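You operate a simulated robot arm through the tools that you are given. There is no shell and no other tool. Be economical: measure what you need, move in short steps, check, and stop when the job is done.

Carry out the task below with a simulated two-armed robot. There is one attempt and no reset: what you move stays moved.

## Task
Drain the air trap into the dip bath and stand it in the yellow nest to dry.
Fine: stand it in the bath before you open it, or it spills. Hold it while you turn the trap cock open. Shake the last drops out over the bath and leave the cock open. Set down upright: air trap.

The check looks at the end state, three seconds after you hand in, the way a careful person would. Anything else that was tipped, shoved, dropped, spilled or broken makes it a failure.

## Robot
Two 7-joint arms with two-finger parallel grippers on one trunk, on a base that drives. Base frame: it is fixed to the floor where the robot stands at the start and does not move with it; the origin is under the middle of the robot, x ahead of it, y to its left, z up. Readings come in m, degrees, newtons and seconds.
The left shoulder is at the start at [0.07, 0.163, 1.17], the right one opposite. With the tool pointing down near the work surface each hand reaches from about 0.4 to 0.88 m from the robot's upright axis, wherever it stands, measured 20 degrees to its own side. Places, roughly: bath [0.5, 0.4, 0.8]; dip bath [0.5, 0.4, 0.8]; nest [0.5, -0.5, 0.8]; trap cock [0.5, 0, 1]. Payload 3.43 kg a hand.
The tool frame of a hand sits at the grasp point between the pads (the TCP): z along the fingers, y along the line on which they close. The tips reach 0.034 m beyond it. The gripper opens to 0.128 m. The fingers are 0.024 m wide and 0.012 m thick; the gripper's body (0.048 by 0.13 m) begins 0.096 m behind the TCP.
Orientation is that of the tool frame in the base frame, as [roll, pitch, yaw] about the fixed x, y, z axes, in that order (R = Rz(yaw) Ry(pitch) Rx(roll)). With the fingers straight down and closing along the base's y, the tool's x points along the base's -x, its y along +y and its z along -z.

## Interface
- The arms move only by the tool drive_tool. It takes "left_deltas", "right_deltas" or both (then of equal length, played together; a hand with none holds still); each is a list of rows, each a list of 3 entries, a list of its own where there are three numbers: the shift along the tool's x, y, z in m, then the turn, a rotation vector about the tool's x, y, z in degrees, then the finger opening in m, from 0 to 0.128. In form: [[[dx, dy, dz], [wx, wy, wz], gripper], ...]. A call has 1 to 10 rows; each row is the pose to reach, as a shift and turn from the pose commanded when the call began, along the tool's axes at that moment. Rows are played at 5 a second. More than 0.05 m and 8.6 degrees between two rows, or a gripper value outside its range, and nothing of the call is played. Where a pose cannot be reached the arm comes as near as it can. A force on the tool above 40 N (or 10 N above the force at the start of the call, whichever is more), or a blocked arm, ends the call early, and 0.2 s more pass. Each finger travels about 0.153 m/s and halts on what it meets, pressing with about 43 N; the grip force reading is that of the motor and also rises with nothing between the fingers. The clock runs only during rows and for 0.2 s after the last one: add rows that repeat a pose to give the fingers time. It gives the time, the measured TCP pose, the force on the tool (base axes), the opening and the grip force at its end, in the units of the frame above (readings bear some noise), with the torque about the TCP (base axes, N m) and any sound that the robot's microphone picked up.
- Cameras (640 x 400 px; columns grow to the right, rows downward): "scene" is now at [0.1457, 0.0096, 1.3979]; the picture's right is [-0.03, -1.00, 0.00], its down [-0.53, 0.02, -0.85] and it looks along [0.85, -0.02, -0.53] (base axes); focal length 216 px, centre (320, 200). "left" rides on the left gripper at [0.076, 0.011, -0.16] in its tool frame; the picture's right is [-0.15, 0.99, 0.00], its down [-0.88, -0.13, -0.46] and it looks along [-0.45, -0.07, 0.89] (tool axes); focal length 234 px, centre (320, 200). "right" rides on the right gripper at [0.076, -0.011, -0.16] in its tool frame; the picture's right is [0.15, 0.99, 0.00], its down [-0.88, 0.13, -0.46] and it looks along [-0.45, 0.07, 0.89] (tool axes); focal length 234 px, centre (320, 200). There is no depth. A picture from a camera that has moved, and an enlarged one, comes with that camera's place and axes in the base frame and with its lens. The place of the scene camera against the robot may be out by one fixed shift of up to 0.018 m in any direction.
- capture(camera): a new picture of that camera. It takes no simulated time.
- lift_body(by): slides the trunk up (or, below 0, down) by that many m; the arms and the scene camera ride with it, the base frame stays. It gives what a move gives, with no picture.
- drive_base(legs): drives the robot by 1 to 6 legs, each [ahead, left, turn to the left] in m, m and degrees, along the robot's own axes; the way and the turn of a leg run together, so that a leg with both is an arc; at most 1.5 m and 180 degrees a leg. The arms and the cameras ride along, it lands a little off, and it stops where it bumps. It gives what a move gives.
- head_to(pan, tilt): turns the head with the scene camera to pan (to the left, within 86 degrees either way) and tilt (down, from -29 to 69), counted from straight ahead of the robot. It gives what a move gives.
- enlarge(camera, box): a new picture of the part [left, top, right, bottom] of that camera's present view, enlarged. It takes no simulated time.
- close_job(): hands the job in; it is judged then, once.

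Work in short steps. Places have to be worked out from the pictures, the camera data and where the tool is seen: move nearer, look again, correct. Check each grasp and each placing, and mend what went wrong. You have 120 turns and 108 pictures in all, those below and enlarged ones among them. Open the grippers and draw the arms clear of the work before you hand the job in, unless the task says otherwise; then end with one line.

The tools are called after "Request:" by a JSON object that holds its "api" and its "payload". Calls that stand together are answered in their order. drive_tool: Moves the arms, as the interface text tells. Its arguments: {"type":"object","properties":{"left_deltas":{"type":"array"},"right_deltas":{"type":"array"}},"required":[]} The other tools are called the same way: lift_body (by) slides the trunk up or down; drive_base (legs) drives the base; head_to (pan, tilt) turns the head that bears the scene camera; capture (camera) takes a picture; enlarge (camera, box) takes an enlarged picture of a part of a camera's view; close_job () hands the job in.

At the start:

```text
time: 0.0
left_position: [0.4948, 0.2756, 1.2403]
left_ee_rot: [-180.0, 0.0, 180.0]
left_ft_force: [-0.2, 0.8, -0.2]
left_ft_torque: [0.03, 0.0, 0.0]
left_finger_gap: 0.1282
left_grip_force: 0.0
right_position: [0.4971, -0.1542, 1.2587]
right_ee_rot: [180.0, 0.1, 180.0]
right_ft_force: [0.2, -0.1, 0.3]
right_ft_torque: [-0.04, -0.05, 0.01]
right_finger_gap: 0.128
right_grip_force: 0.0
trunk travel left (down, up): [-0.65, 0.29]
robot x, y, heading: [-0.0016, -0.0016, -0.3]
head pan, tilt: [-1.6, 32.0]
```

scene: 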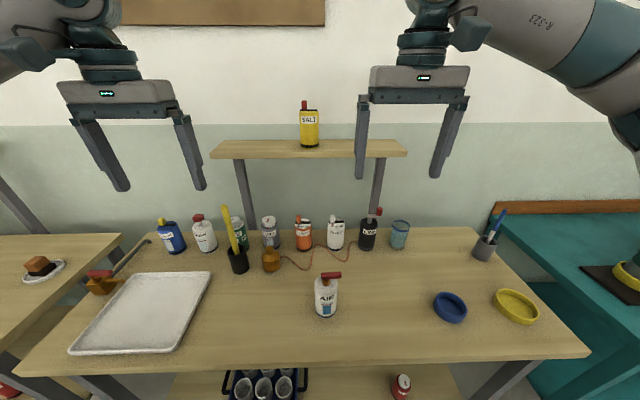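
right: 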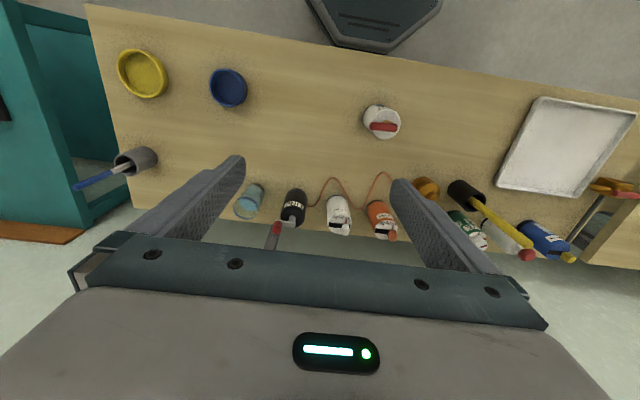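
left: 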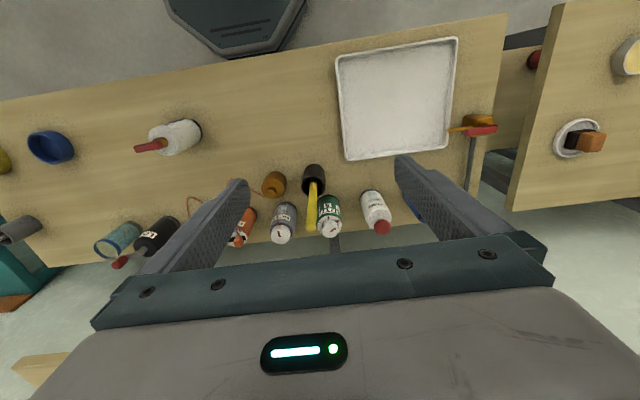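

The air trap (white, labelled AIR, red cock on top) stands mid-table, the white tray is the bath, the yellow ring is the nest. I enlarge these to see details.

Request:
{"api": "enlarge", "payload": {"camera": "scene", "box": [280, 250, 380, 330]}}

Request:
{"api": "enlarge", "payload": {"camera": "right", "box": [340, 80, 440, 150]}}

Request:
{"api": "enlarge", "payload": {"camera": "scene", "box": [410, 260, 570, 350]}}

```text
5.00 times, centred on (330, 290) of scene
camera zoom: at [0.1457, 0.0096, 1.3979], right [-0.03, -1.0, 0.0], down [-0.53, 0.02, -0.85], along [0.85, -0.02, -0.53], focal length 1079 px, centre (270, -250)
```

zoom: 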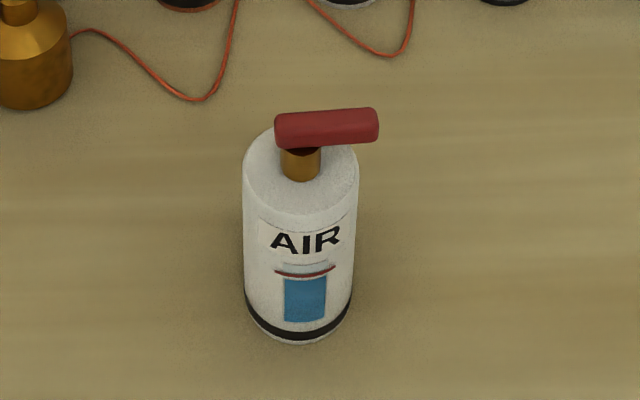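

```text
5.71 times, centred on (390, 115) of right
camera zoom: at [0.4216, -0.1652, 1.4163], right [-0.15, 0.99, 0.0], down [0.88, 0.13, 0.46], along [0.45, 0.07, -0.89], focal length 1338 px, centre (-80, 686)
```

zoom: 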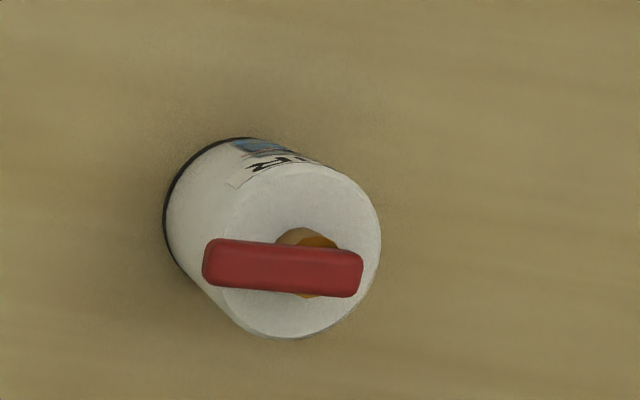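

```text
4.00 times, centred on (490, 305) of scene
camera zoom: at [0.1457, 0.0096, 1.3979], right [-0.03, -1.0, 0.0], down [-0.53, 0.02, -0.85], along [0.85, -0.02, -0.53], focal length 863 px, centre (-360, -220)
```

zoom: 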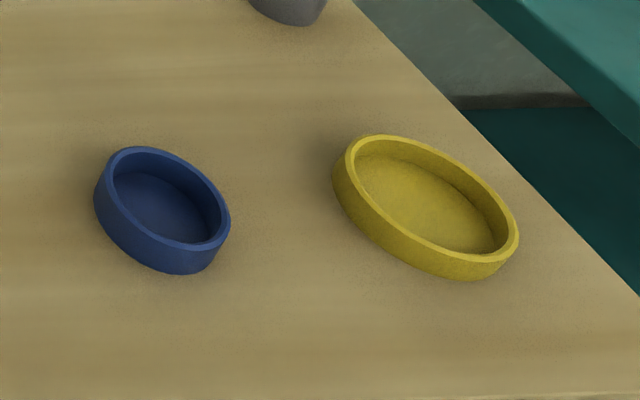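

The trap looks to be at about (0.475, -0.01), 0.054 m wide and 0.115 m tall, with the lever on top pointing to -y. I'll hold it with the right hand from the side, slightly tilted, and work the lever with the left. First I rotate the right hand up high.

Request:
{"api": "drive_tool", "payload": {"right_deltas": [[[0, 0, 0], [-4.78, 2.77, 6.23], 0.1], [[0, 0, 0], [-9.56, 5.54, 12.46], 0.1], [[0, 0, 0], [-14.34, 8.31, 18.69], 0.1], [[0, 0, 0], [-19.12, 11.08, 24.92], 0.1], [[0, 0, 0], [-23.9, 13.85, 31.15], 0.1], [[0, 0, 0], [-28.68, 16.62, 37.38], 0.1], [[0, 0, 0], [-33.46, 19.39, 43.61], 0.1], [[0, 0, 0], [-38.3, 22.1, 49.9], 0.1]]}}

Request:
{"api": "drive_tool", "payload": {"right_deltas": [[[0, 0, 0], [-4.78, 2.77, 6.23], 0.1], [[0, 0, 0], [-9.56, 5.54, 12.46], 0.1], [[0, 0, 0], [-14.34, 8.31, 18.69], 0.1], [[0, 0, 0], [-19.12, 11.08, 24.92], 0.1], [[0, 0, 0], [-23.9, 13.85, 31.15], 0.1], [[0, 0, 0], [-28.68, 16.62, 37.38], 0.1], [[0, 0, 0], [-33.46, 19.39, 43.61], 0.1], [[0, 0, 0], [-38.3, 22.1, 49.9], 0.1]]}}

Request:
{"api": "capture", "payload": {"camera": "scene"}}

Request:
{"api": "capture", "payload": {"camera": "right"}}

```text
time: 1.8
left_position: [0.4949, 0.2754, 1.2401]
left_ee_rot: [-179.9, 0.1, 179.9]
left_ft_force: [-0.5, 0.7, 0.0]
left_ft_torque: [0.02, -0.01, -0.02]
left_finger_gap: 0.128
left_grip_force: 0.2
right_position: [0.4984, -0.1553, 1.258]
right_ee_rot: [152.8, -34.6, 135.9]
right_ft_force: [0.8, 0.1, 0.3]
right_ft_torque: [0.02, 0.03, 0.0]
right_finger_gap: 0.0998
right_grip_force: 0.0
trunk travel left (down, up): [-0.65, 0.29]
robot x, y, heading: [0.0002, -0.0025, 0.3]
head pan, tilt: [-1.6, 32.0]
```

```text
time: 3.6
left_position: [0.4947, 0.2757, 1.2404]
left_ee_rot: [179.9, 0.1, -180.0]
left_ft_force: [-0.8, 0.3, 0.3]
left_ft_torque: [0.02, 0.01, 0.01]
left_finger_gap: 0.1276
left_grip_force: 0.0
right_position: [0.498, -0.1538, 1.258]
right_ee_rot: [-179.9, -75.2, 59.7]
right_ft_force: [-0.1, -0.4, 0.1]
right_ft_torque: [-0.02, -0.01, 0.05]
right_finger_gap: 0.0998
right_grip_force: 0.1
trunk travel left (down, up): [-0.65, 0.29]
robot x, y, heading: [0.0027, 0.0002, 0.0]
head pan, tilt: [-1.6, 32.0]
```

```text
101 pictures are left
camera scene: at [0.1454, 0.0096, 1.3979], right [-0.03, -1.0, 0.0], down [-0.53, 0.02, -0.85], along [0.85, -0.02, -0.53], focal length 216 px, centre (320, 200)
```

scene: 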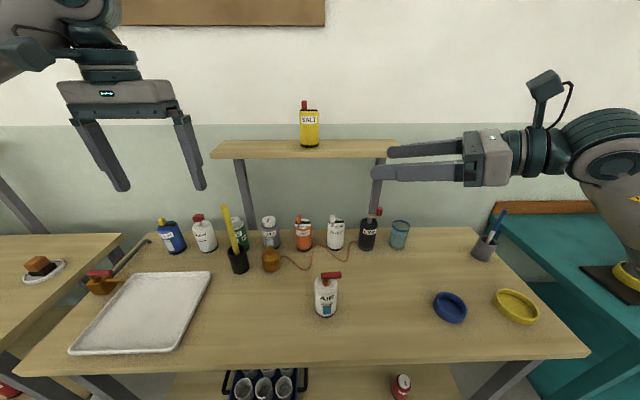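

```text
100 pictures are left
camera right: at [0.4203, -0.2642, 1.371], right [0.87, -0.46, 0.14], down [-0.22, -0.64, -0.73], along [0.43, 0.61, -0.66], focal length 234 px, centre (320, 200)
```

right: 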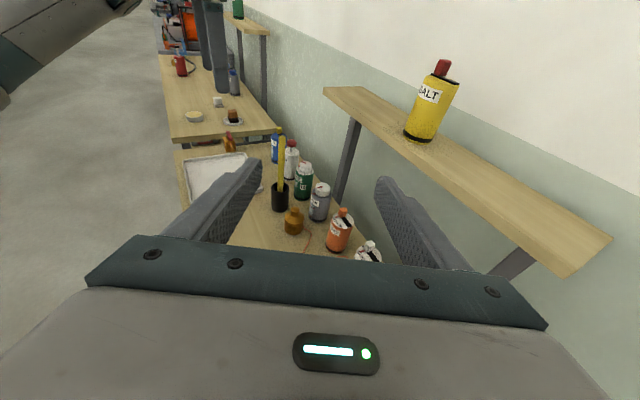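

The rotation worked. Comparing the known fingertip positions with the scene view gives a camera shift of about -0.011 m in y, so the trap is near (0.475, -0.025). I move the right hand to a pre-grasp 0.11 m short of it.

Request:
{"api": "drive_tool", "payload": {"right_deltas": [[[-0.04, -0.0106, 0.0097], [0, 0, 0], 0.1], [[-0.08, -0.0212, 0.0194], [0, 0, 0], 0.1], [[-0.12, -0.0319, 0.029], [0, 0, 0], 0.1], [[-0.16, -0.0425, 0.0388], [0, 0, 0], 0.1], [[-0.2, -0.053, 0.0484], [0, 0, 0], 0.1], [[-0.24, -0.0637, 0.058], [0, 0, 0], 0.1], [[-0.28, -0.0743, 0.068], [0, 0, 0], 0.1], [[-0.321, -0.085, 0.0775], [0, 0, 0], 0.1], [[-0.321, -0.085, 0.0775], [0, 0, 0], 0.1]]}}

Request:
{"api": "capture", "payload": {"camera": "right"}}

Request:
{"api": "enlarge", "payload": {"camera": "scene", "box": [240, 220, 480, 370]}}

```text
time: 5.6
left_position: [0.4962, 0.2744, 1.2393]
left_ee_rot: [180.0, 0.0, -180.0]
left_ft_force: [1.1, -0.1, -0.5]
left_ft_torque: [0.01, 0.03, 0.02]
left_finger_gap: 0.128
left_grip_force: 0.1
right_position: [0.4248, -0.1178, 0.9258]
right_ee_rot: [-179.8, -75.0, 59.9]
right_ft_force: [-0.4, -0.5, -0.1]
right_ft_torque: [-0.01, 0.01, 0.01]
right_finger_gap: 0.1001
right_grip_force: 0.1
right hand out of reach, approached as far as the arm can: row 3, 4, 5, 6, 7
trunk travel left (down, up): [-0.65, 0.29]
robot x, y, heading: [0.0021, 0.0006, -0.0]
head pan, tilt: [-1.6, 32.0]
```

```text
99 pictures are left
camera right: at [0.3473, -0.2297, 1.0381], right [0.88, -0.46, 0.14], down [-0.22, -0.64, -0.73], along [0.43, 0.61, -0.66], focal length 234 px, centre (320, 200)
```

right: 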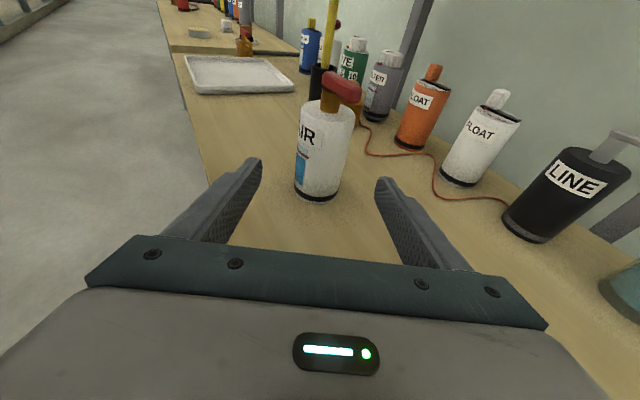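

```text
2.67 times, centred on (360, 295) of scene
camera zoom: at [0.1464, 0.0095, 1.3978], right [-0.03, -1.0, 0.0], down [-0.53, 0.02, -0.85], along [0.85, -0.02, -0.53], focal length 576 px, centre (213, -53)
```

zoom: 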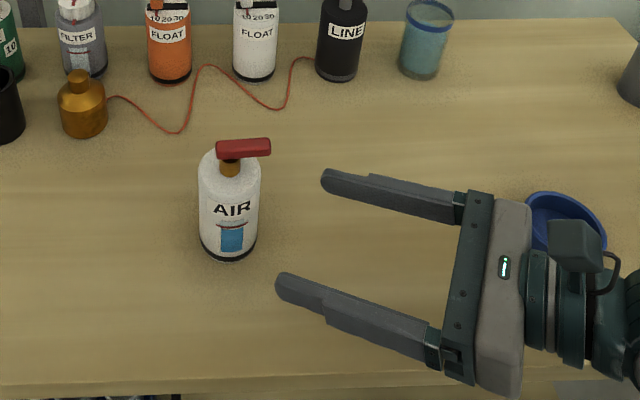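

The trap lies centred between the fingers, about 0.105 m ahead. I advance around it without touching it.

Request:
{"api": "drive_tool", "payload": {"right_deltas": [[[0, 0, 0.03], [0, 0, 0], 0.1], [[0, 0, 0.06], [0, 0, 0], 0.1], [[0, 0, 0.085], [0, 0, 0], 0.1], [[0, 0, 0.105], [0, 0, 0], 0.1]]}}

Request:
{"api": "capture", "payload": {"camera": "right"}}

Request:
{"api": "enlarge", "payload": {"camera": "scene", "box": [240, 240, 400, 340]}}

```text
time: 6.6
left_position: [0.4948, 0.2752, 1.2398]
left_ee_rot: [-179.9, 0.0, 179.9]
left_ft_force: [-0.1, -0.4, 0.3]
left_ft_torque: [-0.02, 0.03, 0.02]
left_finger_gap: 0.1281
left_grip_force: 0.1
right_position: [0.4747, -0.0317, 0.9024]
right_ee_rot: [180.0, -75.0, 59.9]
right_ft_force: [0.6, 1.3, 0.5]
right_ft_torque: [-0.01, -0.02, 0.02]
right_finger_gap: 0.0998
right_grip_force: 0.0
trunk travel left (down, up): [-0.65, 0.29]
robot x, y, heading: [0.0009, -0.0014, 0.1]
head pan, tilt: [-1.6, 32.0]
```

```text
97 pictures are left
camera right: at [0.3964, -0.1418, 1.0148], right [0.88, -0.46, 0.14], down [-0.22, -0.64, -0.73], along [0.43, 0.61, -0.67], focal length 234 px, centre (320, 200)
```

right: 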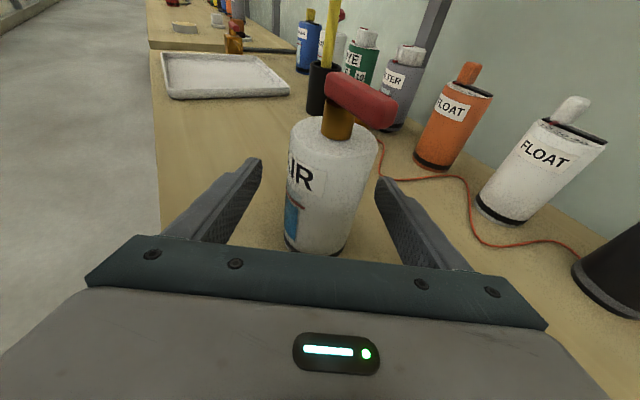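

```text
4.00 times, centred on (320, 290) of scene
camera zoom: at [0.1462, 0.0103, 1.3978], right [-0.03, -1.0, 0.0], down [-0.53, 0.01, -0.85], along [0.85, -0.02, -0.53], focal length 863 px, centre (320, -160)
```

zoom: 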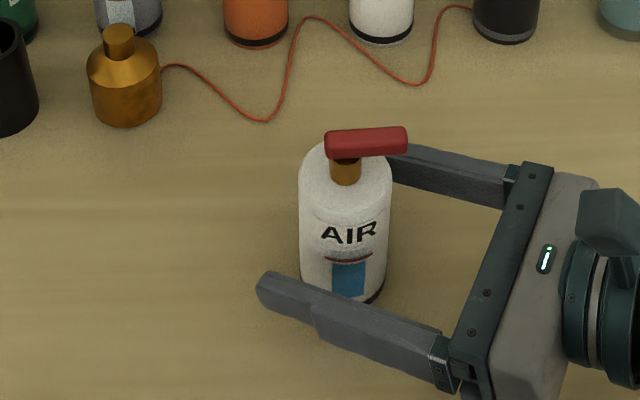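

The trap stands between the pads, so I close the fingers on it.

Request:
{"api": "drive_tool", "payload": {"right_deltas": [[[0, 0, 0.003], [0, 0, 0], 0.07], [[0, 0, 0.003], [0, 0, 0], 0.05], [[0, 0, 0.003], [0, 0, 0], 0.03], [[0, 0, 0.003], [0, 0, 0], 0.03]]}}

Request:
{"api": "enlarge", "payload": {"camera": "scene", "box": [240, 240, 400, 340]}}

```text
time: 7.6
left_position: [0.4946, 0.2753, 1.2408]
left_ee_rot: [180.0, 0.0, 179.9]
left_ft_force: [0.0, -0.5, -0.7]
left_ft_torque: [0.0, -0.01, 0.01]
left_finger_gap: 0.128
left_grip_force: 0.0
right_position: [0.4742, -0.0289, 0.8997]
right_ee_rot: [-179.9, -75.1, 59.9]
right_ft_force: [0.0, 0.7, 1.8]
right_ft_torque: [0.08, -0.14, 0.02]
right_finger_gap: 0.0561
right_grip_force: 42.6
trunk travel left (down, up): [-0.65, 0.29]
robot x, y, heading: [0.0016, 0.001, 0.3]
head pan, tilt: [-1.6, 32.0]
```

```text
4.00 times, centred on (320, 290) of scene
camera zoom: at [0.1456, 0.0098, 1.3979], right [-0.03, -1.0, 0.0], down [-0.53, 0.01, -0.85], along [0.85, -0.02, -0.53], focal length 863 px, centre (320, -160)
```

zoom: 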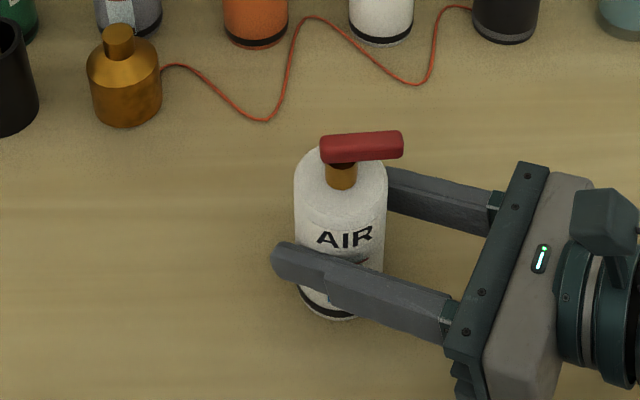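

The grip holds (gap 0.056 m, 43 N). I lift it 0.13 m straight up and move the left hand out of the way to +y.

Request:
{"api": "drive_tool", "payload": {"right_deltas": [[[0.0145, 0, -0.0008], [0, 0, 0], 0.03], [[0.043, 0, -0.008], [0, 0, 0], 0.03], [[0.082, 0, -0.0186], [0, 0, 0], 0.03], [[0.126, 0, -0.03], [0, 0, 0], 0.03], [[0.126, 0, -0.03], [0, 0, 0], 0.03], [[0.126, 0, -0.03], [0, 0, 0], 0.03]], "left_deltas": [[[0, 0.04, 0], [0, 0, 0], 0.05], [[0, 0.08, 0], [0, 0, 0], 0.05], [[0, 0.12, 0], [0, 0, 0], 0.05], [[0, 0.16, 0], [0, 0, 0], 0.05], [[0, 0.2, 0], [0, 0, 0], 0.05], [[0, 0.24, 0], [0, 0, 0], 0.05]]}}

Request:
{"api": "capture", "payload": {"camera": "scene"}}

```text
time: 9.0
left_position: [0.4922, 0.5161, 1.2403]
left_ee_rot: [-179.8, 0.0, 180.0]
left_ft_force: [-0.1, 0.0, 0.1]
left_ft_torque: [-0.04, -0.02, -0.03]
left_finger_gap: 0.0503
left_grip_force: 0.1
right_position: [0.4844, -0.0214, 1.0275]
right_ee_rot: [-179.9, -75.1, 59.9]
right_ft_force: [-0.5, 0.5, -0.7]
right_ft_torque: [-0.03, 0.01, -0.04]
right_finger_gap: 0.0569
right_grip_force: 43.4
right hand out of reach, approached as far as the arm can: row 4, 5, 6
trunk travel left (down, up): [-0.65, 0.29]
robot x, y, heading: [-0.0001, -0.0011, -0.1]
head pan, tilt: [-1.6, 32.0]
```

```text
94 pictures are left
camera scene: at [0.145, 0.0111, 1.3979], right [-0.03, -1.0, 0.0], down [-0.53, 0.01, -0.85], along [0.85, -0.02, -0.53], focal length 216 px, centre (320, 200)
```

scene: 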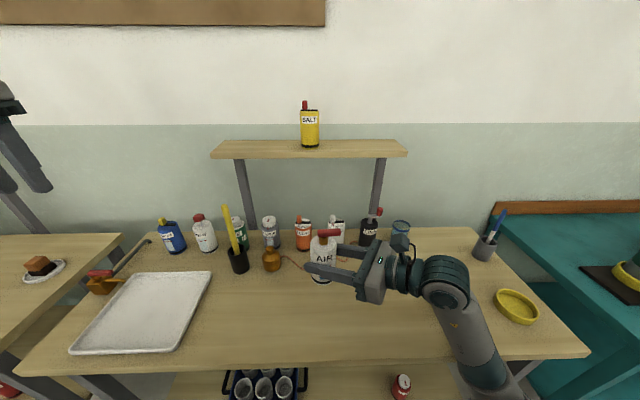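

The lift worked and the trap hangs clear of the table. I carry it +0.45 m in y, over the bath.

Request:
{"api": "drive_tool", "payload": {"right_deltas": [[[0.0098, -0.0232, 0.0373], [0, 0, 0], 0.03], [[0.0197, -0.0463, 0.0746], [0, 0, 0], 0.03], [[0.0295, -0.0695, 0.112], [0, 0, 0], 0.03], [[0.0394, -0.0926, 0.149], [0, 0, 0], 0.03], [[0.0492, -0.1158, 0.1865], [0, 0, 0], 0.03], [[0.059, -0.139, 0.224], [0, 0, 0], 0.03], [[0.0689, -0.162, 0.261], [0, 0, 0], 0.03], [[0.0787, -0.185, 0.298], [0, 0, 0], 0.03], [[0.0886, -0.2084, 0.3357], [0, 0, 0], 0.03], [[0.0984, -0.2316, 0.373], [0, 0, 0], 0.03]]}}

Request:
{"api": "head_to", "payload": {"pan": 35, "tilt": 40}}

Request:
{"api": "capture", "payload": {"camera": "scene"}}

Request:
{"api": "capture", "payload": {"camera": "right"}}

Request:
{"api": "capture", "payload": {"camera": "left"}}

```text
time: 11.0
left_position: [0.4699, 0.5165, 1.2501]
left_ee_rot: [-179.7, 1.1, -179.8]
left_ft_force: [0.1, 1.4, 1.0]
left_ft_torque: [-0.11, -0.05, -0.03]
left_finger_gap: 0.0501
left_grip_force: 0.1
right_position: [0.5444, 0.268, 0.9432]
right_ee_rot: [168.0, -66.3, 68.5]
right_ft_force: [0.2, -0.8, -1.8]
right_ft_torque: [0.06, -0.03, 0.05]
right_finger_gap: 0.0564
right_grip_force: 43.4
right hand out of reach, approached as far as the arm can: row 7, 8, 9
trunk travel left (down, up): [-0.65, 0.29]
robot x, y, heading: [-0.0039, -0.0013, -0.1]
head pan, tilt: [-1.6, 32.0]
stopped in row 9 (right hand): the arm was blocked; the commanded pose is now the measured one
```

```text
time: 12.0
left_position: [0.4691, 0.5172, 1.2505]
left_ee_rot: [-179.7, 1.2, -179.9]
left_ft_force: [0.6, 0.8, 0.6]
left_ft_torque: [0.03, 0.0, 0.05]
left_finger_gap: 0.0499
left_grip_force: 0.0
right_position: [0.5449, 0.268, 0.9434]
right_ee_rot: [167.6, -66.3, 68.8]
right_ft_force: [0.0, 0.7, -1.3]
right_ft_torque: [0.0, -0.01, -0.04]
right_finger_gap: 0.0563
right_grip_force: 42.6
trunk travel left (down, up): [-0.65, 0.29]
robot x, y, heading: [0.0001, 0.0006, -0.1]
head pan, tilt: [35.0, 40.0]
```

```text
93 pictures are left
camera scene: at [0.0978, 0.0641, 1.3886], right [0.57, -0.82, 0.01], down [-0.51, -0.37, -0.78], along [0.64, 0.44, -0.63], focal length 216 px, centre (320, 200)
```

scene: 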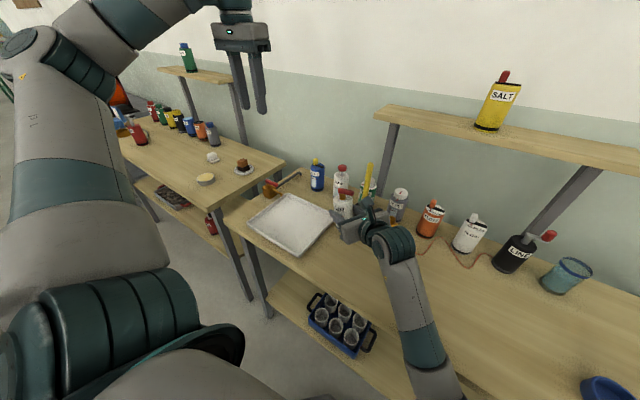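

```text
92 pictures are left
camera right: at [0.4628, 0.181, 1.0728], right [0.85, -0.48, 0.22], down [-0.26, -0.74, -0.62], along [0.46, 0.47, -0.76], focal length 234 px, centre (320, 200)
```

right: 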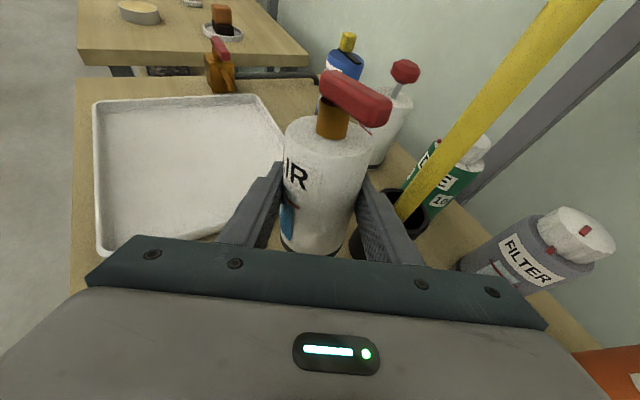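

```text
91 pictures are left
camera left: at [0.3898, 0.5276, 1.4087], right [0.15, 0.99, 0.0], down [0.87, -0.13, 0.47], along [0.47, -0.07, -0.88], focal length 234 px, centre (320, 200)
```

left: 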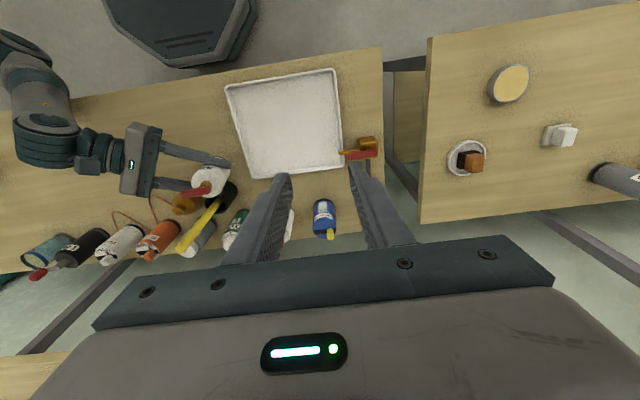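

The right arm ran out of reach and drifted toward the rod cup. The cup still stands. I retreat the right hand up and back to y≈0.05, restore its orientation, and will use the base to cover the distance.

Request:
{"api": "drive_tool", "payload": {"right_deltas": [[[-0.0018, 0.0122, -0.0385], [0.66, 1.4, 0.65], 0.03], [[-0.0036, 0.0244, -0.077], [1.32, 2.8, 1.3], 0.03], [[-0.0054, 0.0366, -0.1155], [1.98, 4.2, 1.95], 0.03], [[-0.0072, 0.0488, -0.154], [2.64, 5.6, 2.6], 0.03], [[-0.009, 0.061, -0.1925], [3.3, 7.0, 3.25], 0.03], [[-0.0109, 0.0733, -0.231], [3.95, 8.42, 3.9], 0.03], [[-0.0109, 0.0733, -0.231], [3.95, 8.42, 3.9], 0.03]]}}

Request:
{"api": "capture", "payload": {"camera": "scene"}}

```text
time: 13.6
left_position: [0.4919, 0.5095, 1.2419]
left_ee_rot: [-179.8, 0.3, 179.8]
left_ft_force: [0.4, -0.6, -0.6]
left_ft_torque: [0.01, 0.0, 0.05]
left_finger_gap: 0.05
left_grip_force: 0.1
right_position: [0.5027, 0.0411, 1.0144]
right_ee_rot: [-176.3, -74.0, 55.7]
right_ft_force: [0.4, -0.2, -1.2]
right_ft_torque: [-0.01, -0.01, 0.01]
right_finger_gap: 0.0566
right_grip_force: 42.7
trunk travel left (down, up): [-0.65, 0.29]
robot x, y, heading: [0.001, -0.0017, -0.3]
head pan, tilt: [35.0, 40.0]
```

```text
90 pictures are left
camera scene: at [0.1217, 0.0573, 1.3853], right [0.57, -0.82, 0.0], down [-0.53, -0.37, -0.77], along [0.63, 0.44, -0.64], focal length 216 px, centre (320, 200)
```

scene: 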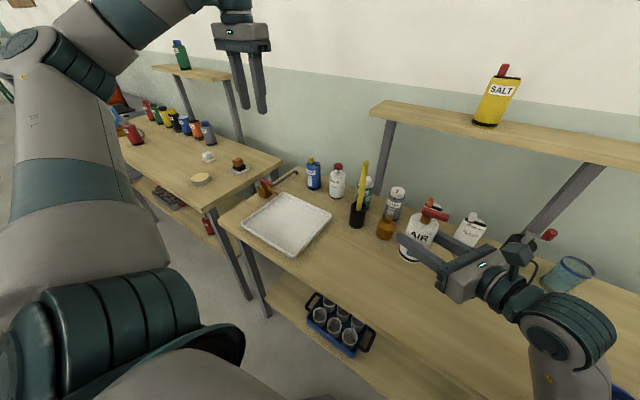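

All bottles and the cup are in place. I bring the left hand inward, then drive back 0.035 m and left 0.40 m so the trap comes over the bath.

Request:
{"api": "drive_tool", "payload": {"left_deltas": [[[0, -0.045, 0], [0, 0, 0], 0.05], [[0, -0.09, 0], [0, 0, 0], 0.05], [[0, -0.135, -0.01], [0, 0, 0], 0.05], [[0, -0.18, -0.02], [0, 0, 0], 0.05]]}}

Request:
{"api": "drive_base", "payload": {"legs": [[-0.035, 0, 0], [0, 0.4, 0]]}}

Request:
{"api": "head_to", "payload": {"pan": 0, "tilt": 40}}

Request:
{"api": "capture", "payload": {"camera": "scene"}}

Request:
{"api": "capture", "payload": {"camera": "right"}}

```text
time: 14.6
left_position: [0.4909, 0.3315, 1.2643]
left_ee_rot: [-179.9, 0.1, -179.9]
left_ft_force: [0.0, 0.3, 0.2]
left_ft_torque: [0.0, -0.04, -0.02]
left_finger_gap: 0.05
left_grip_force: 0.1
right_position: [0.4989, 0.0491, 1.0163]
right_ee_rot: [-175.6, -74.2, 55.7]
right_ft_force: [0.9, 0.7, -0.2]
right_ft_torque: [0.0, -0.04, 0.0]
right_finger_gap: 0.0566
right_grip_force: 43.3
trunk travel left (down, up): [-0.65, 0.29]
robot x, y, heading: [-0.0005, -0.0018, 0.3]
head pan, tilt: [35.0, 40.0]
```

```text
time: 17.5
left_position: [0.4599, 0.7198, 1.262]
left_ee_rot: [-179.9, 0.1, -179.9]
left_ft_force: [-0.4, 0.5, -0.1]
left_ft_torque: [-0.02, -0.02, 0.03]
left_finger_gap: 0.0501
left_grip_force: 0.0
right_position: [0.4681, 0.4361, 1.0149]
right_ee_rot: [-175.4, -74.2, 55.4]
right_ft_force: [0.6, 1.2, -1.8]
right_ft_torque: [-0.02, 0.0, 0.01]
right_finger_gap: 0.0563
right_grip_force: 43.1
trunk travel left (down, up): [-0.65, 0.29]
robot x, y, heading: [-0.0373, 0.388, -0.0]
head pan, tilt: [35.0, 40.0]
```

```text
time: 18.5
left_position: [0.4592, 0.7215, 1.2612]
left_ee_rot: [-179.8, 0.0, -179.8]
left_ft_force: [-0.3, -0.3, -0.3]
left_ft_torque: [0.04, -0.03, -0.01]
left_finger_gap: 0.05
left_grip_force: 0.0
right_position: [0.4667, 0.4355, 1.0153]
right_ee_rot: [-175.3, -74.1, 55.4]
right_ft_force: [-0.1, 0.4, -1.5]
right_ft_torque: [-0.04, -0.01, 0.0]
right_finger_gap: 0.0564
right_grip_force: 43.2
trunk travel left (down, up): [-0.65, 0.29]
robot x, y, heading: [-0.0329, 0.3874, 0.2]
head pan, tilt: [0.0, 40.0]
```

```text
89 pictures are left
camera scene: at [0.1049, 0.3995, 1.3857], right [0.0, -1.0, 0.0], down [-0.64, 0.0, -0.77], along [0.77, 0.0, -0.64], focal length 216 px, centre (320, 200)
```

scene: 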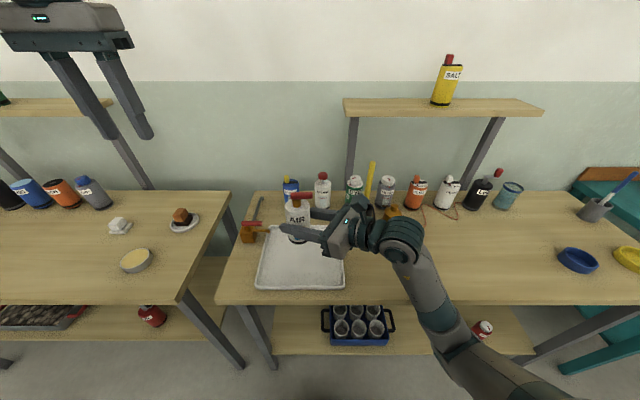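

```text
88 pictures are left
camera right: at [0.3926, 0.3254, 1.1304], right [0.88, -0.46, 0.12], down [-0.24, -0.64, -0.73], along [0.41, 0.61, -0.68], focal length 234 px, centre (320, 200)
```

right: 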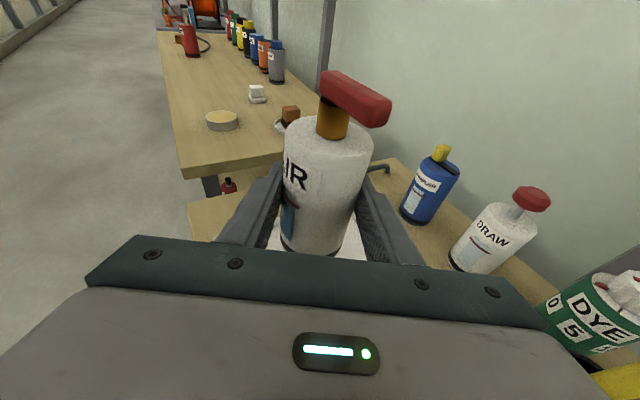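

The trap hangs over the bath (trap about (0.467, 0.436), bath centre about (0.49, 0.44)). I level it, lower it to about 0.015 m above the table-contact height, then look.

Request:
{"api": "drive_tool", "payload": {"right_deltas": [[[-0.024, 0.0005, 0.0068], [0, 0.4, -0.65], 0.03], [[-0.048, 0.0011, 0.0136], [0, 0.83, -1.3], 0.03], [[-0.072, 0.0016, 0.0203], [0, 0.83, -1.3], 0.03], [[-0.0962, 0.0022, 0.0271], [0, 0.83, -1.3], 0.03], [[-0.0962, 0.0022, 0.0271], [0, 0.83, -1.3], 0.03]]}}

Request:
{"api": "enlarge", "payload": {"camera": "scene", "box": [220, 180, 380, 280]}}

```text
time: 19.7
left_position: [0.4595, 0.7223, 1.2608]
left_ee_rot: [-179.9, 0.0, -179.8]
left_ft_force: [0.7, 0.2, 0.1]
left_ft_torque: [0.01, 0.02, 0.0]
left_finger_gap: 0.0499
left_grip_force: 0.0
right_position: [0.4667, 0.4375, 0.9158]
right_ee_rot: [-179.7, -75.0, 60.1]
right_ft_force: [0.2, 0.1, -1.1]
right_ft_torque: [0.01, 0.0, -0.02]
right_finger_gap: 0.0562
right_grip_force: 43.1
trunk travel left (down, up): [-0.65, 0.29]
robot x, y, heading: [-0.0343, 0.3882, -0.1]
head pan, tilt: [0.0, 40.0]
```

```text
4.00 times, centred on (300, 230) of scene
camera zoom: at [0.1051, 0.3996, 1.3857], right [0.0, -1.0, 0.0], down [-0.64, 0.0, -0.77], along [0.77, 0.0, -0.64], focal length 863 px, centre (400, 80)
```

zoom: 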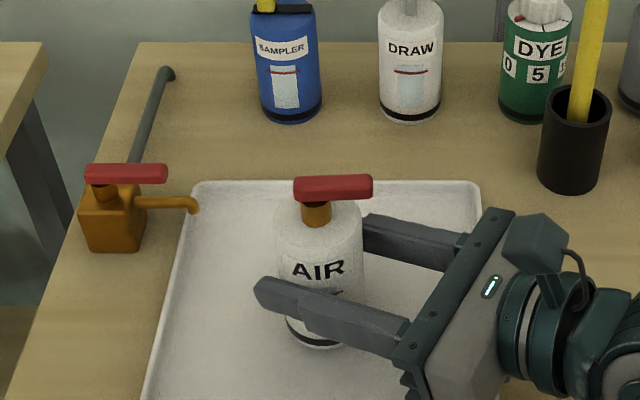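

It hangs upright inside the bath. I lower it in small steps until it touches.

Request:
{"api": "drive_tool", "payload": {"right_deltas": [[[-0.0039, 0, 0.001], [0, 0, 0], 0.03], [[-0.0077, 0, 0.0021], [0, 0, 0], 0.03], [[-0.0106, 0, 0.0028], [0, 0, 0], 0.03], [[-0.0106, 0, 0.0028], [0, 0, 0], 0.03]]}}

```text
time: 20.7
left_position: [0.4595, 0.7217, 1.2623]
left_ee_rot: [-179.9, 0.1, -179.8]
left_ft_force: [0.6, 1.1, 0.4]
left_ft_torque: [-0.02, 0.0, -0.01]
left_finger_gap: 0.0503
left_grip_force: 0.0
right_position: [0.4672, 0.437, 0.9054]
right_ee_rot: [180.0, -75.1, 60.3]
right_ft_force: [2.1, 0.4, 2.8]
right_ft_torque: [-0.1, -0.05, 0.03]
right_finger_gap: 0.0565
right_grip_force: 44.1
trunk travel left (down, up): [-0.65, 0.29]
robot x, y, heading: [-0.0354, 0.389, -0.1]
head pan, tilt: [0.0, 40.0]
```

The rising force (+4 N) shows the trap stands on the bath floor at TCP z 0.905. With the right hand holding, I bring the closed left fingers above the near side of the lever, whose tip I judge to be near (0.467, 0.41).

Request:
{"api": "drive_tool", "payload": {"left_deltas": [[[0.003, -0.0384, 0.0234], [0, 0, 0], 0.02], [[0.006, -0.0768, 0.0468], [0, 0, 0], 0.0], [[0.009, -0.115, 0.07], [0, 0, 0], 0.0], [[0.012, -0.1535, 0.0935], [0, 0, 0], 0.0], [[0.015, -0.192, 0.117], [0, 0, 0], 0.0], [[0.018, -0.23, 0.14], [0, 0, 0], 0.0], [[0.021, -0.269, 0.164], [0, 0, 0], 0.0], [[0.0245, -0.307, 0.187], [0, 0, 0], 0.0], [[0.0245, -0.307, 0.187], [0, 0, 0], 0.0]]}}

Request:
{"api": "enlarge", "payload": {"camera": "scene", "box": [220, 160, 380, 260]}}

Request:
{"api": "capture", "payload": {"camera": "left"}}

Request:
{"api": "capture", "payload": {"camera": "right"}}

```text
time: 22.7
left_position: [0.4334, 0.411, 1.0748]
left_ee_rot: [-179.7, 0.1, -179.8]
left_ft_force: [-0.4, -0.6, 0.4]
left_ft_torque: [-0.01, 0.0, 0.02]
left_finger_gap: 0.0
left_grip_force: 33.0
right_position: [0.4683, 0.4363, 0.9044]
right_ee_rot: [179.9, -75.0, 60.3]
right_ft_force: [0.1, -0.9, 4.9]
right_ft_torque: [0.1, -0.13, -0.11]
right_finger_gap: 0.0563
right_grip_force: 42.7
trunk travel left (down, up): [-0.65, 0.29]
robot x, y, heading: [-0.0357, 0.3863, -0.2]
head pan, tilt: [0.0, 40.0]
```

```text
4.00 times, centred on (300, 210) of scene
camera zoom: at [0.104, 0.3998, 1.3858], right [0.0, -1.0, 0.0], down [-0.64, 0.0, -0.77], along [0.77, 0.0, -0.64], focal length 863 px, centre (400, 160)
```

zoom: 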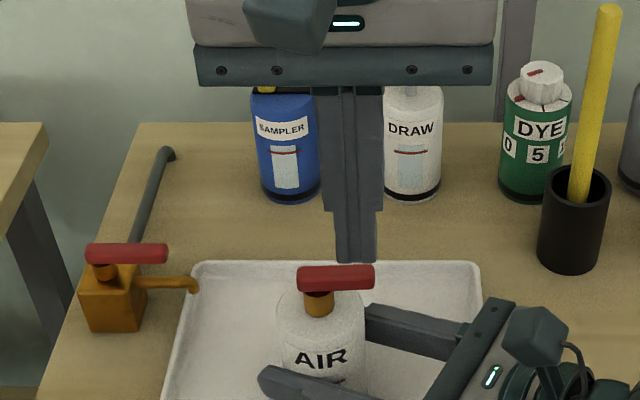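

```text
85 pictures are left
camera left: at [0.3571, 0.4215, 1.2346], right [0.14, 0.99, 0.0], down [0.88, -0.13, 0.46], along [0.45, -0.07, -0.89], focal length 234 px, centre (320, 200)
```

left: 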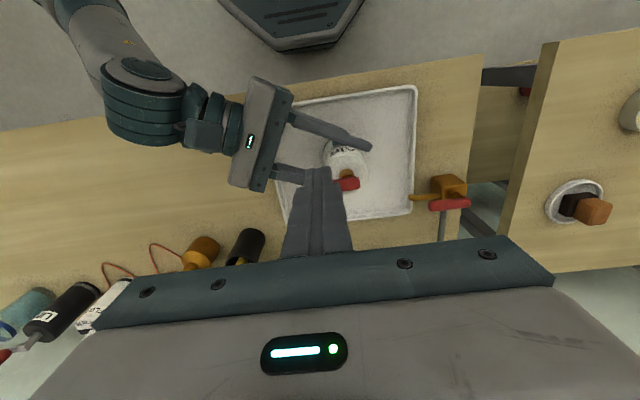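

```text
84 pictures are left
camera right: at [0.3903, 0.3246, 1.0185], right [0.88, -0.46, 0.14], down [-0.22, -0.64, -0.73], along [0.43, 0.61, -0.67], focal length 234 px, centre (320, 200)
```

right: 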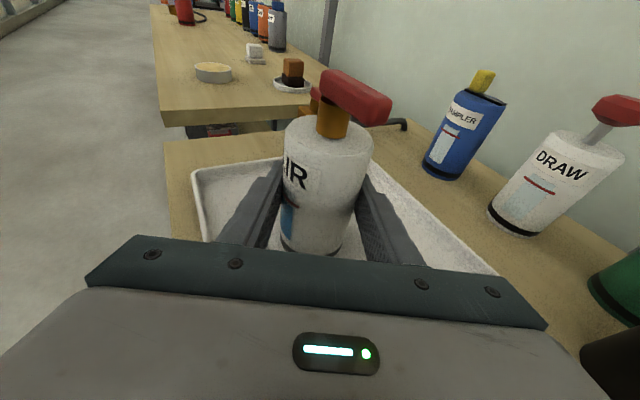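

Fingertip and lever positions agree with the cameras: lever mid-height about z 0.98, body top about 0.953, stem at about (0.467, 0.437). I lower the closed fingers beside the lever to a TCP of z 1.002, then nudge +x a little.

Request:
{"api": "drive_tool", "payload": {"left_deltas": [[[0, 0, 0.03], [0, 0, 0], 0.0], [[0, -0.001, 0.06], [0, 0, 0], 0.0], [[0, -0.001, 0.073], [0, 0, 0], 0.0], [[-0.01, -0.001, 0.073], [0, 0, 0], 0.0], [[-0.018, -0.002, 0.073], [0, 0, 0], 0.0], [[-0.021, -0.004, 0.073], [0, 0, 0], 0.0]]}}

Request:
{"api": "enlarge", "payload": {"camera": "scene", "box": [260, 190, 360, 260]}}

Request:
{"api": "enlarge", "payload": {"camera": "right", "box": [220, 40, 460, 260]}}

```text
time: 24.1
left_position: [0.4562, 0.4096, 1.0013]
left_ee_rot: [-179.9, 0.0, -179.7]
left_ft_force: [-2.4, 1.7, -1.5]
left_ft_torque: [0.07, 0.08, 0.04]
left_finger_gap: 0.0001
left_grip_force: 33.2
right_position: [0.4675, 0.4364, 0.9052]
right_ee_rot: [-179.9, -75.1, 60.1]
right_ft_force: [2.7, -2.5, 2.2]
right_ft_torque: [0.07, 0.21, 0.08]
right_finger_gap: 0.0566
right_grip_force: 43.0
trunk travel left (down, up): [-0.65, 0.29]
robot x, y, heading: [-0.0353, 0.3858, -0.3]
head pan, tilt: [0.0, 40.0]
```

```text
5.71 times, centred on (310, 225) of scene
camera zoom: at [0.1046, 0.3993, 1.3857], right [0.0, -1.0, 0.0], down [-0.64, 0.0, -0.77], along [0.77, 0.0, -0.64], focal length 1233 px, centre (377, 57)
```

zoom: 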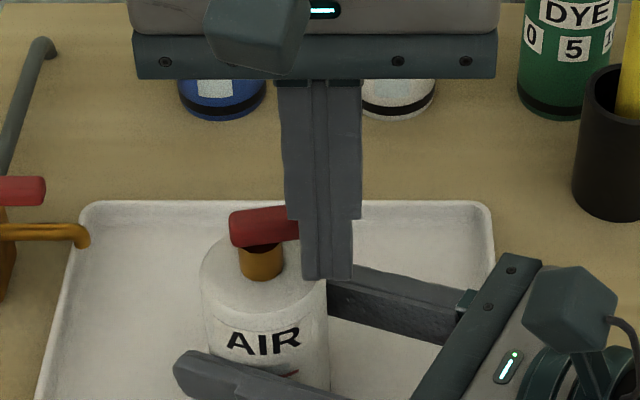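

```text
1.82 times, centred on (340, 150) of right
camera zoom: at [0.3907, 0.3244, 1.0183], right [0.88, -0.46, 0.14], down [-0.22, -0.64, -0.73], along [0.43, 0.61, -0.67], focal length 426 px, centre (284, 291)
```

zoom: 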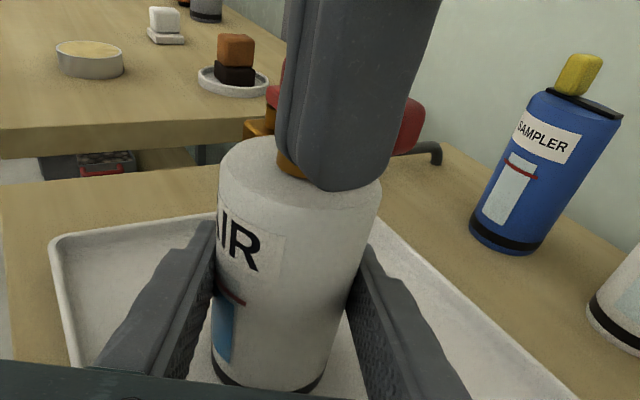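

The lever has started to turn with about 3 N. I continue along the arc around the stem.

Request:
{"api": "drive_tool", "payload": {"left_deltas": [[[-0.0028, -0.0066, 0], [0, 0, 0], 0.0], [[-0.008, -0.009, 0], [0, 0, 0], 0.0], [[-0.0129, -0.0092, 0], [0, 0, 0], 0.0], [[-0.018, -0.0085, 0], [0, 0, 0], 0.0], [[-0.0225, -0.0069, 0], [0, 0, 0], 0.0]]}}

Request:
{"api": "enlarge", "payload": {"camera": "scene", "box": [260, 190, 360, 260]}}

Request:
{"api": "enlarge", "payload": {"camera": "right", "box": [220, 40, 460, 260]}}

```text
time: 25.3
left_position: [0.4791, 0.4014, 1.0011]
left_ee_rot: [-179.9, 0.1, -179.8]
left_ft_force: [-0.9, -1.0, 0.0]
left_ft_torque: [-0.01, 0.05, 0.04]
left_finger_gap: 0.0
left_grip_force: 33.3
right_position: [0.4676, 0.4354, 0.9057]
right_ee_rot: [-179.7, -75.1, 60.1]
right_ft_force: [1.4, 0.7, -0.1]
right_ft_torque: [-0.09, 0.07, 0.02]
right_finger_gap: 0.0565
right_grip_force: 42.8
trunk travel left (down, up): [-0.65, 0.29]
robot x, y, heading: [-0.0344, 0.3887, -0.1]
head pan, tilt: [0.0, 40.0]
```

```text
5.71 times, centred on (310, 225) of scene
camera zoom: at [0.1049, 0.3993, 1.3857], right [0.0, -1.0, 0.0], down [-0.64, 0.0, -0.77], along [0.77, 0.0, -0.64], focal length 1233 px, centre (377, 57)
```

zoom: 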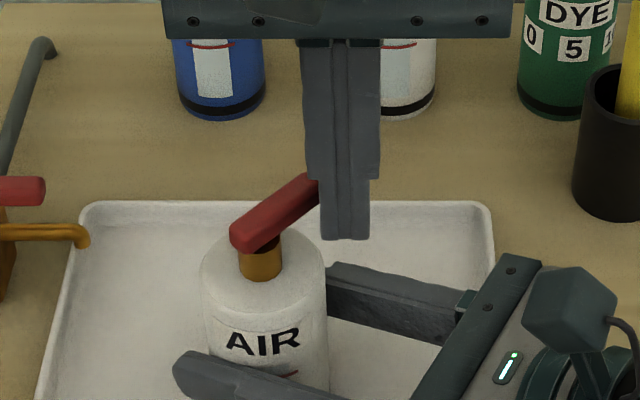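

```text
1.82 times, centred on (340, 150) of right
camera zoom: at [0.3906, 0.3246, 1.0182], right [0.88, -0.46, 0.14], down [-0.22, -0.64, -0.73], along [0.43, 0.61, -0.67], focal length 426 px, centre (284, 291)
```

zoom: 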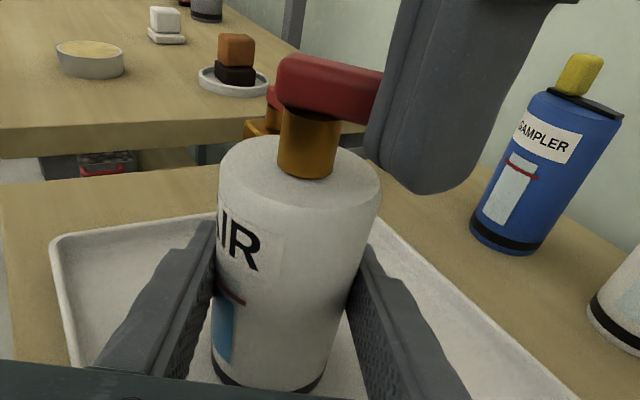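

The lever is at about 55–60°. I keep following the arc to 90°.

Request:
{"api": "drive_tool", "payload": {"left_deltas": [[[-0.005, 0.0025, 0], [0, 0, 0], 0.0], [[-0.0095, 0.007, 0], [0, 0, 0], 0.0], [[-0.013, 0.011, 0], [0, 0, 0], 0.0], [[-0.014, 0.0145, 0], [0, 0, 0], 0.0], [[-0.014, 0.0165, 0], [0, 0, 0], 0.0]]}}

Request:
{"api": "enlarge", "payload": {"camera": "scene", "box": [260, 190, 360, 260]}}

Request:
{"api": "enlarge", "payload": {"camera": "right", "box": [220, 40, 460, 260]}}

```text
time: 26.5
left_position: [0.4936, 0.4182, 1.0032]
left_ee_rot: [-179.8, 0.0, -179.8]
left_ft_force: [1.6, -3.1, -0.8]
left_ft_torque: [-0.01, -0.02, -0.03]
left_finger_gap: 0.0
left_grip_force: 33.2
right_position: [0.4679, 0.4373, 0.905]
right_ee_rot: [-179.8, -75.0, 60.1]
right_ft_force: [-2.1, 2.9, -1.3]
right_ft_torque: [-0.21, -0.16, 0.07]
right_finger_gap: 0.0567
right_grip_force: 42.6
trunk travel left (down, up): [-0.65, 0.29]
robot x, y, heading: [-0.038, 0.3862, 0.0]
head pan, tilt: [0.0, 40.0]
```

```text
5.71 times, centred on (310, 225) of scene
camera zoom: at [0.1049, 0.3995, 1.3857], right [0.0, -1.0, 0.0], down [-0.64, 0.0, -0.77], along [0.77, 0.0, -0.64], focal length 1233 px, centre (377, 57)
```

zoom: 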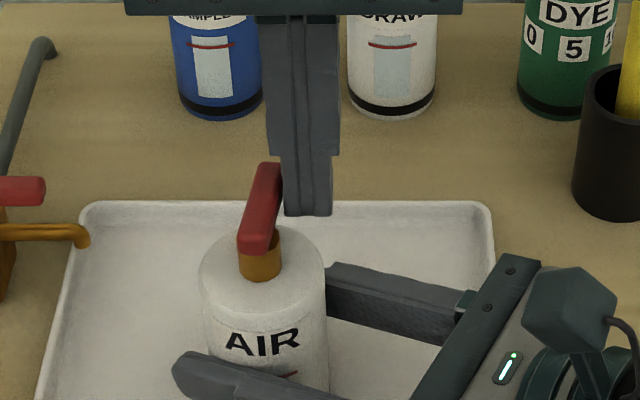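

```text
1.82 times, centred on (340, 150) of right
camera zoom: at [0.3904, 0.3248, 1.0183], right [0.88, -0.46, 0.14], down [-0.22, -0.64, -0.73], along [0.43, 0.61, -0.67], focal length 426 px, centre (284, 291)
```

zoom: 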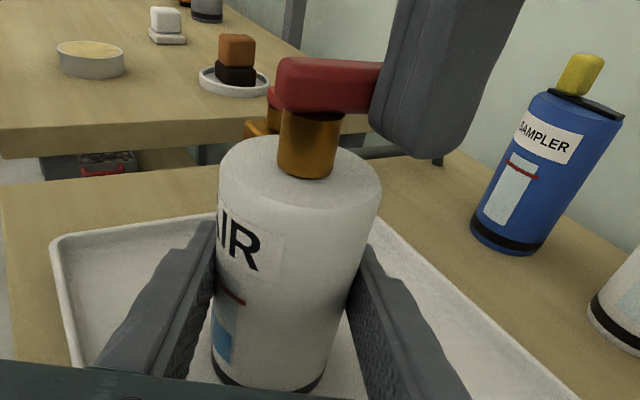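

The lever points nearly straight ahead (+x) and the blue level has started to drop, so it is draining. I push slightly more to find the stop, then wait.

Request:
{"api": "drive_tool", "payload": {"left_deltas": [[[0, 0.002, 0], [0, 0, 0], 0.0], [[0, 0.004, 0], [0, 0, 0], 0.0], [[0, 0.004, 0], [0, 0, 0], 0.0]]}}

Request:
{"api": "drive_tool", "payload": {"left_deltas": [[[0, -0.01, 0], [0, 0, 0], 0.0], [[0, -0.03, 0], [0, 0, 0], 0.0], [[0, -0.03, -0.04], [0, 0, 0], 0.0], [[0, -0.03, -0.08], [0, 0, 0], 0.0], [[0, -0.03, -0.08], [0, 0, 0], 0.0], [[0, -0.03, -0.08], [0, 0, 0], 0.0], [[0, -0.03, -0.08], [0, 0, 0], 0.0], [[0, -0.03, -0.08], [0, 0, 0], 0.0]]}}

Request:
{"api": "enlarge", "payload": {"camera": "scene", "box": [260, 190, 360, 260]}}

Request:
{"api": "enlarge", "payload": {"camera": "right", "box": [220, 40, 460, 260]}}

```text
time: 27.3
left_position: [0.4936, 0.4227, 1.0029]
left_ee_rot: [-179.9, 0.0, -179.9]
left_ft_force: [0.8, -1.4, 1.4]
left_ft_torque: [-0.02, -0.01, -0.03]
left_finger_gap: 0.0
left_grip_force: 32.3
right_position: [0.4682, 0.4361, 0.9059]
right_ee_rot: [-179.8, -75.2, 60.2]
right_ft_force: [-1.6, 1.6, -0.6]
right_ft_torque: [-0.11, -0.12, 0.08]
right_finger_gap: 0.0564
right_grip_force: 43.0
trunk travel left (down, up): [-0.65, 0.29]
robot x, y, heading: [-0.0338, 0.3877, -0.0]
head pan, tilt: [0.0, 40.0]
```

```text
time: 29.1
left_position: [0.4912, 0.3909, 1.0836]
left_ee_rot: [-180.0, 0.0, -179.7]
left_ft_force: [1.1, 0.6, -0.2]
left_ft_torque: [-0.02, 0.03, 0.01]
left_finger_gap: 0.0
left_grip_force: 33.3
right_position: [0.4685, 0.4362, 0.9047]
right_ee_rot: [-179.7, -75.2, 60.1]
right_ft_force: [0.5, 0.1, -0.9]
right_ft_torque: [0.01, 0.01, -0.05]
right_finger_gap: 0.0567
right_grip_force: 42.9
trunk travel left (down, up): [-0.65, 0.29]
robot x, y, heading: [-0.035, 0.3862, -0.2]
head pan, tilt: [0.0, 40.0]
```

```text
5.71 times, centred on (310, 225) of scene
camera zoom: at [0.1049, 0.3993, 1.3857], right [0.0, -1.0, 0.0], down [-0.64, 0.0, -0.77], along [0.77, 0.0, -0.64], focal length 1233 px, centre (377, 57)
```

zoom: 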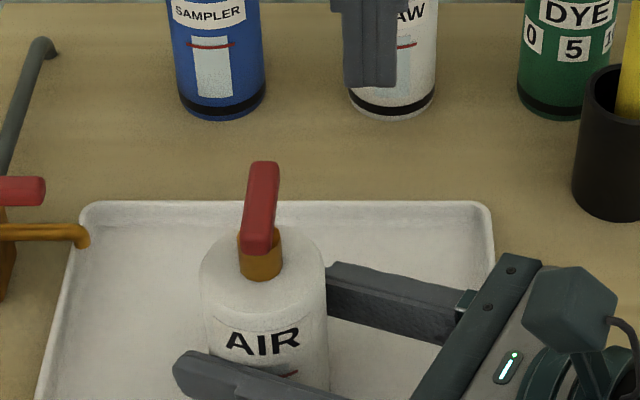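

```text
1.82 times, centred on (340, 150) of right
camera zoom: at [0.3906, 0.3245, 1.0183], right [0.88, -0.46, 0.14], down [-0.22, -0.64, -0.73], along [0.43, 0.61, -0.67], focal length 426 px, centre (284, 291)
```

zoom: 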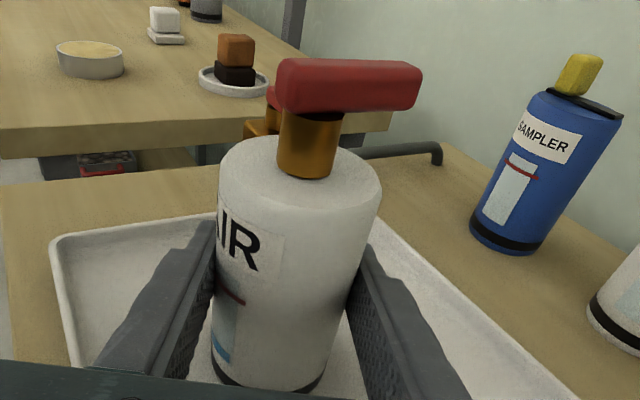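

It keeps draining (blue is nearly gone). I withdraw the left hand up and left while waiting.

Request:
{"api": "drive_tool", "payload": {"left_deltas": [[[0, 0, -0.04], [0, 0, 0], 0.0], [[0, 0, -0.08], [0, 0, 0], 0.0], [[0, 0, -0.12], [0, 0, 0], 0.0], [[0, 0, -0.16], [0, 0, 0], 0.0], [[0, 0.045, -0.17], [0, 0, 0], 0.0], [[0, 0.09, -0.17], [0, 0, 0], 0.0], [[0, 0.135, -0.17], [0, 0, 0], 0.0], [[0, 0.18, -0.17], [0, 0, 0], 0.0], [[0, 0.225, -0.17], [0, 0, 0], 0.0], [[0, 0.27, -0.17], [0, 0, 0], 0.0]]}}

Request:
{"api": "enlarge", "payload": {"camera": "right", "box": [220, 40, 460, 260]}}

```text
time: 31.3
left_position: [0.4914, 0.6643, 1.251]
left_ee_rot: [-179.9, 0.2, -179.9]
left_ft_force: [-0.2, 0.0, -0.2]
left_ft_torque: [-0.03, 0.0, 0.01]
left_finger_gap: 0.0
left_grip_force: 32.6
right_position: [0.4681, 0.4373, 0.9061]
right_ee_rot: [179.8, -75.0, 60.4]
right_ft_force: [0.7, 0.4, 0.0]
right_ft_torque: [0.08, 0.02, -0.01]
right_finger_gap: 0.057
right_grip_force: 42.9
trunk travel left (down, up): [-0.65, 0.29]
robot x, y, heading: [-0.0361, 0.3851, 0.1]
head pan, tilt: [0.0, 40.0]
```

```text
1.82 times, centred on (340, 150) of right
camera zoom: at [0.39, 0.326, 1.0185], right [0.88, -0.46, 0.14], down [-0.22, -0.65, -0.73], along [0.43, 0.61, -0.67], focal length 426 px, centre (284, 291)
```

zoom: 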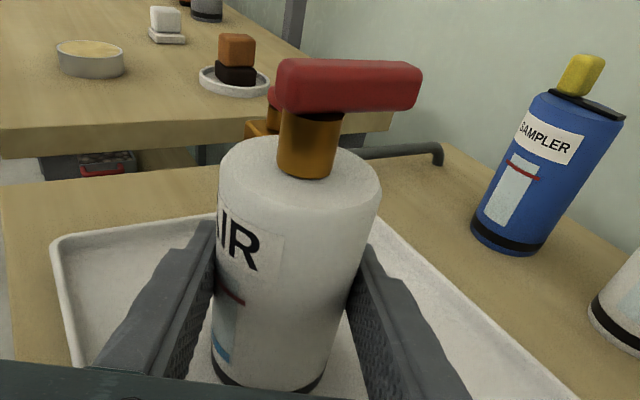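

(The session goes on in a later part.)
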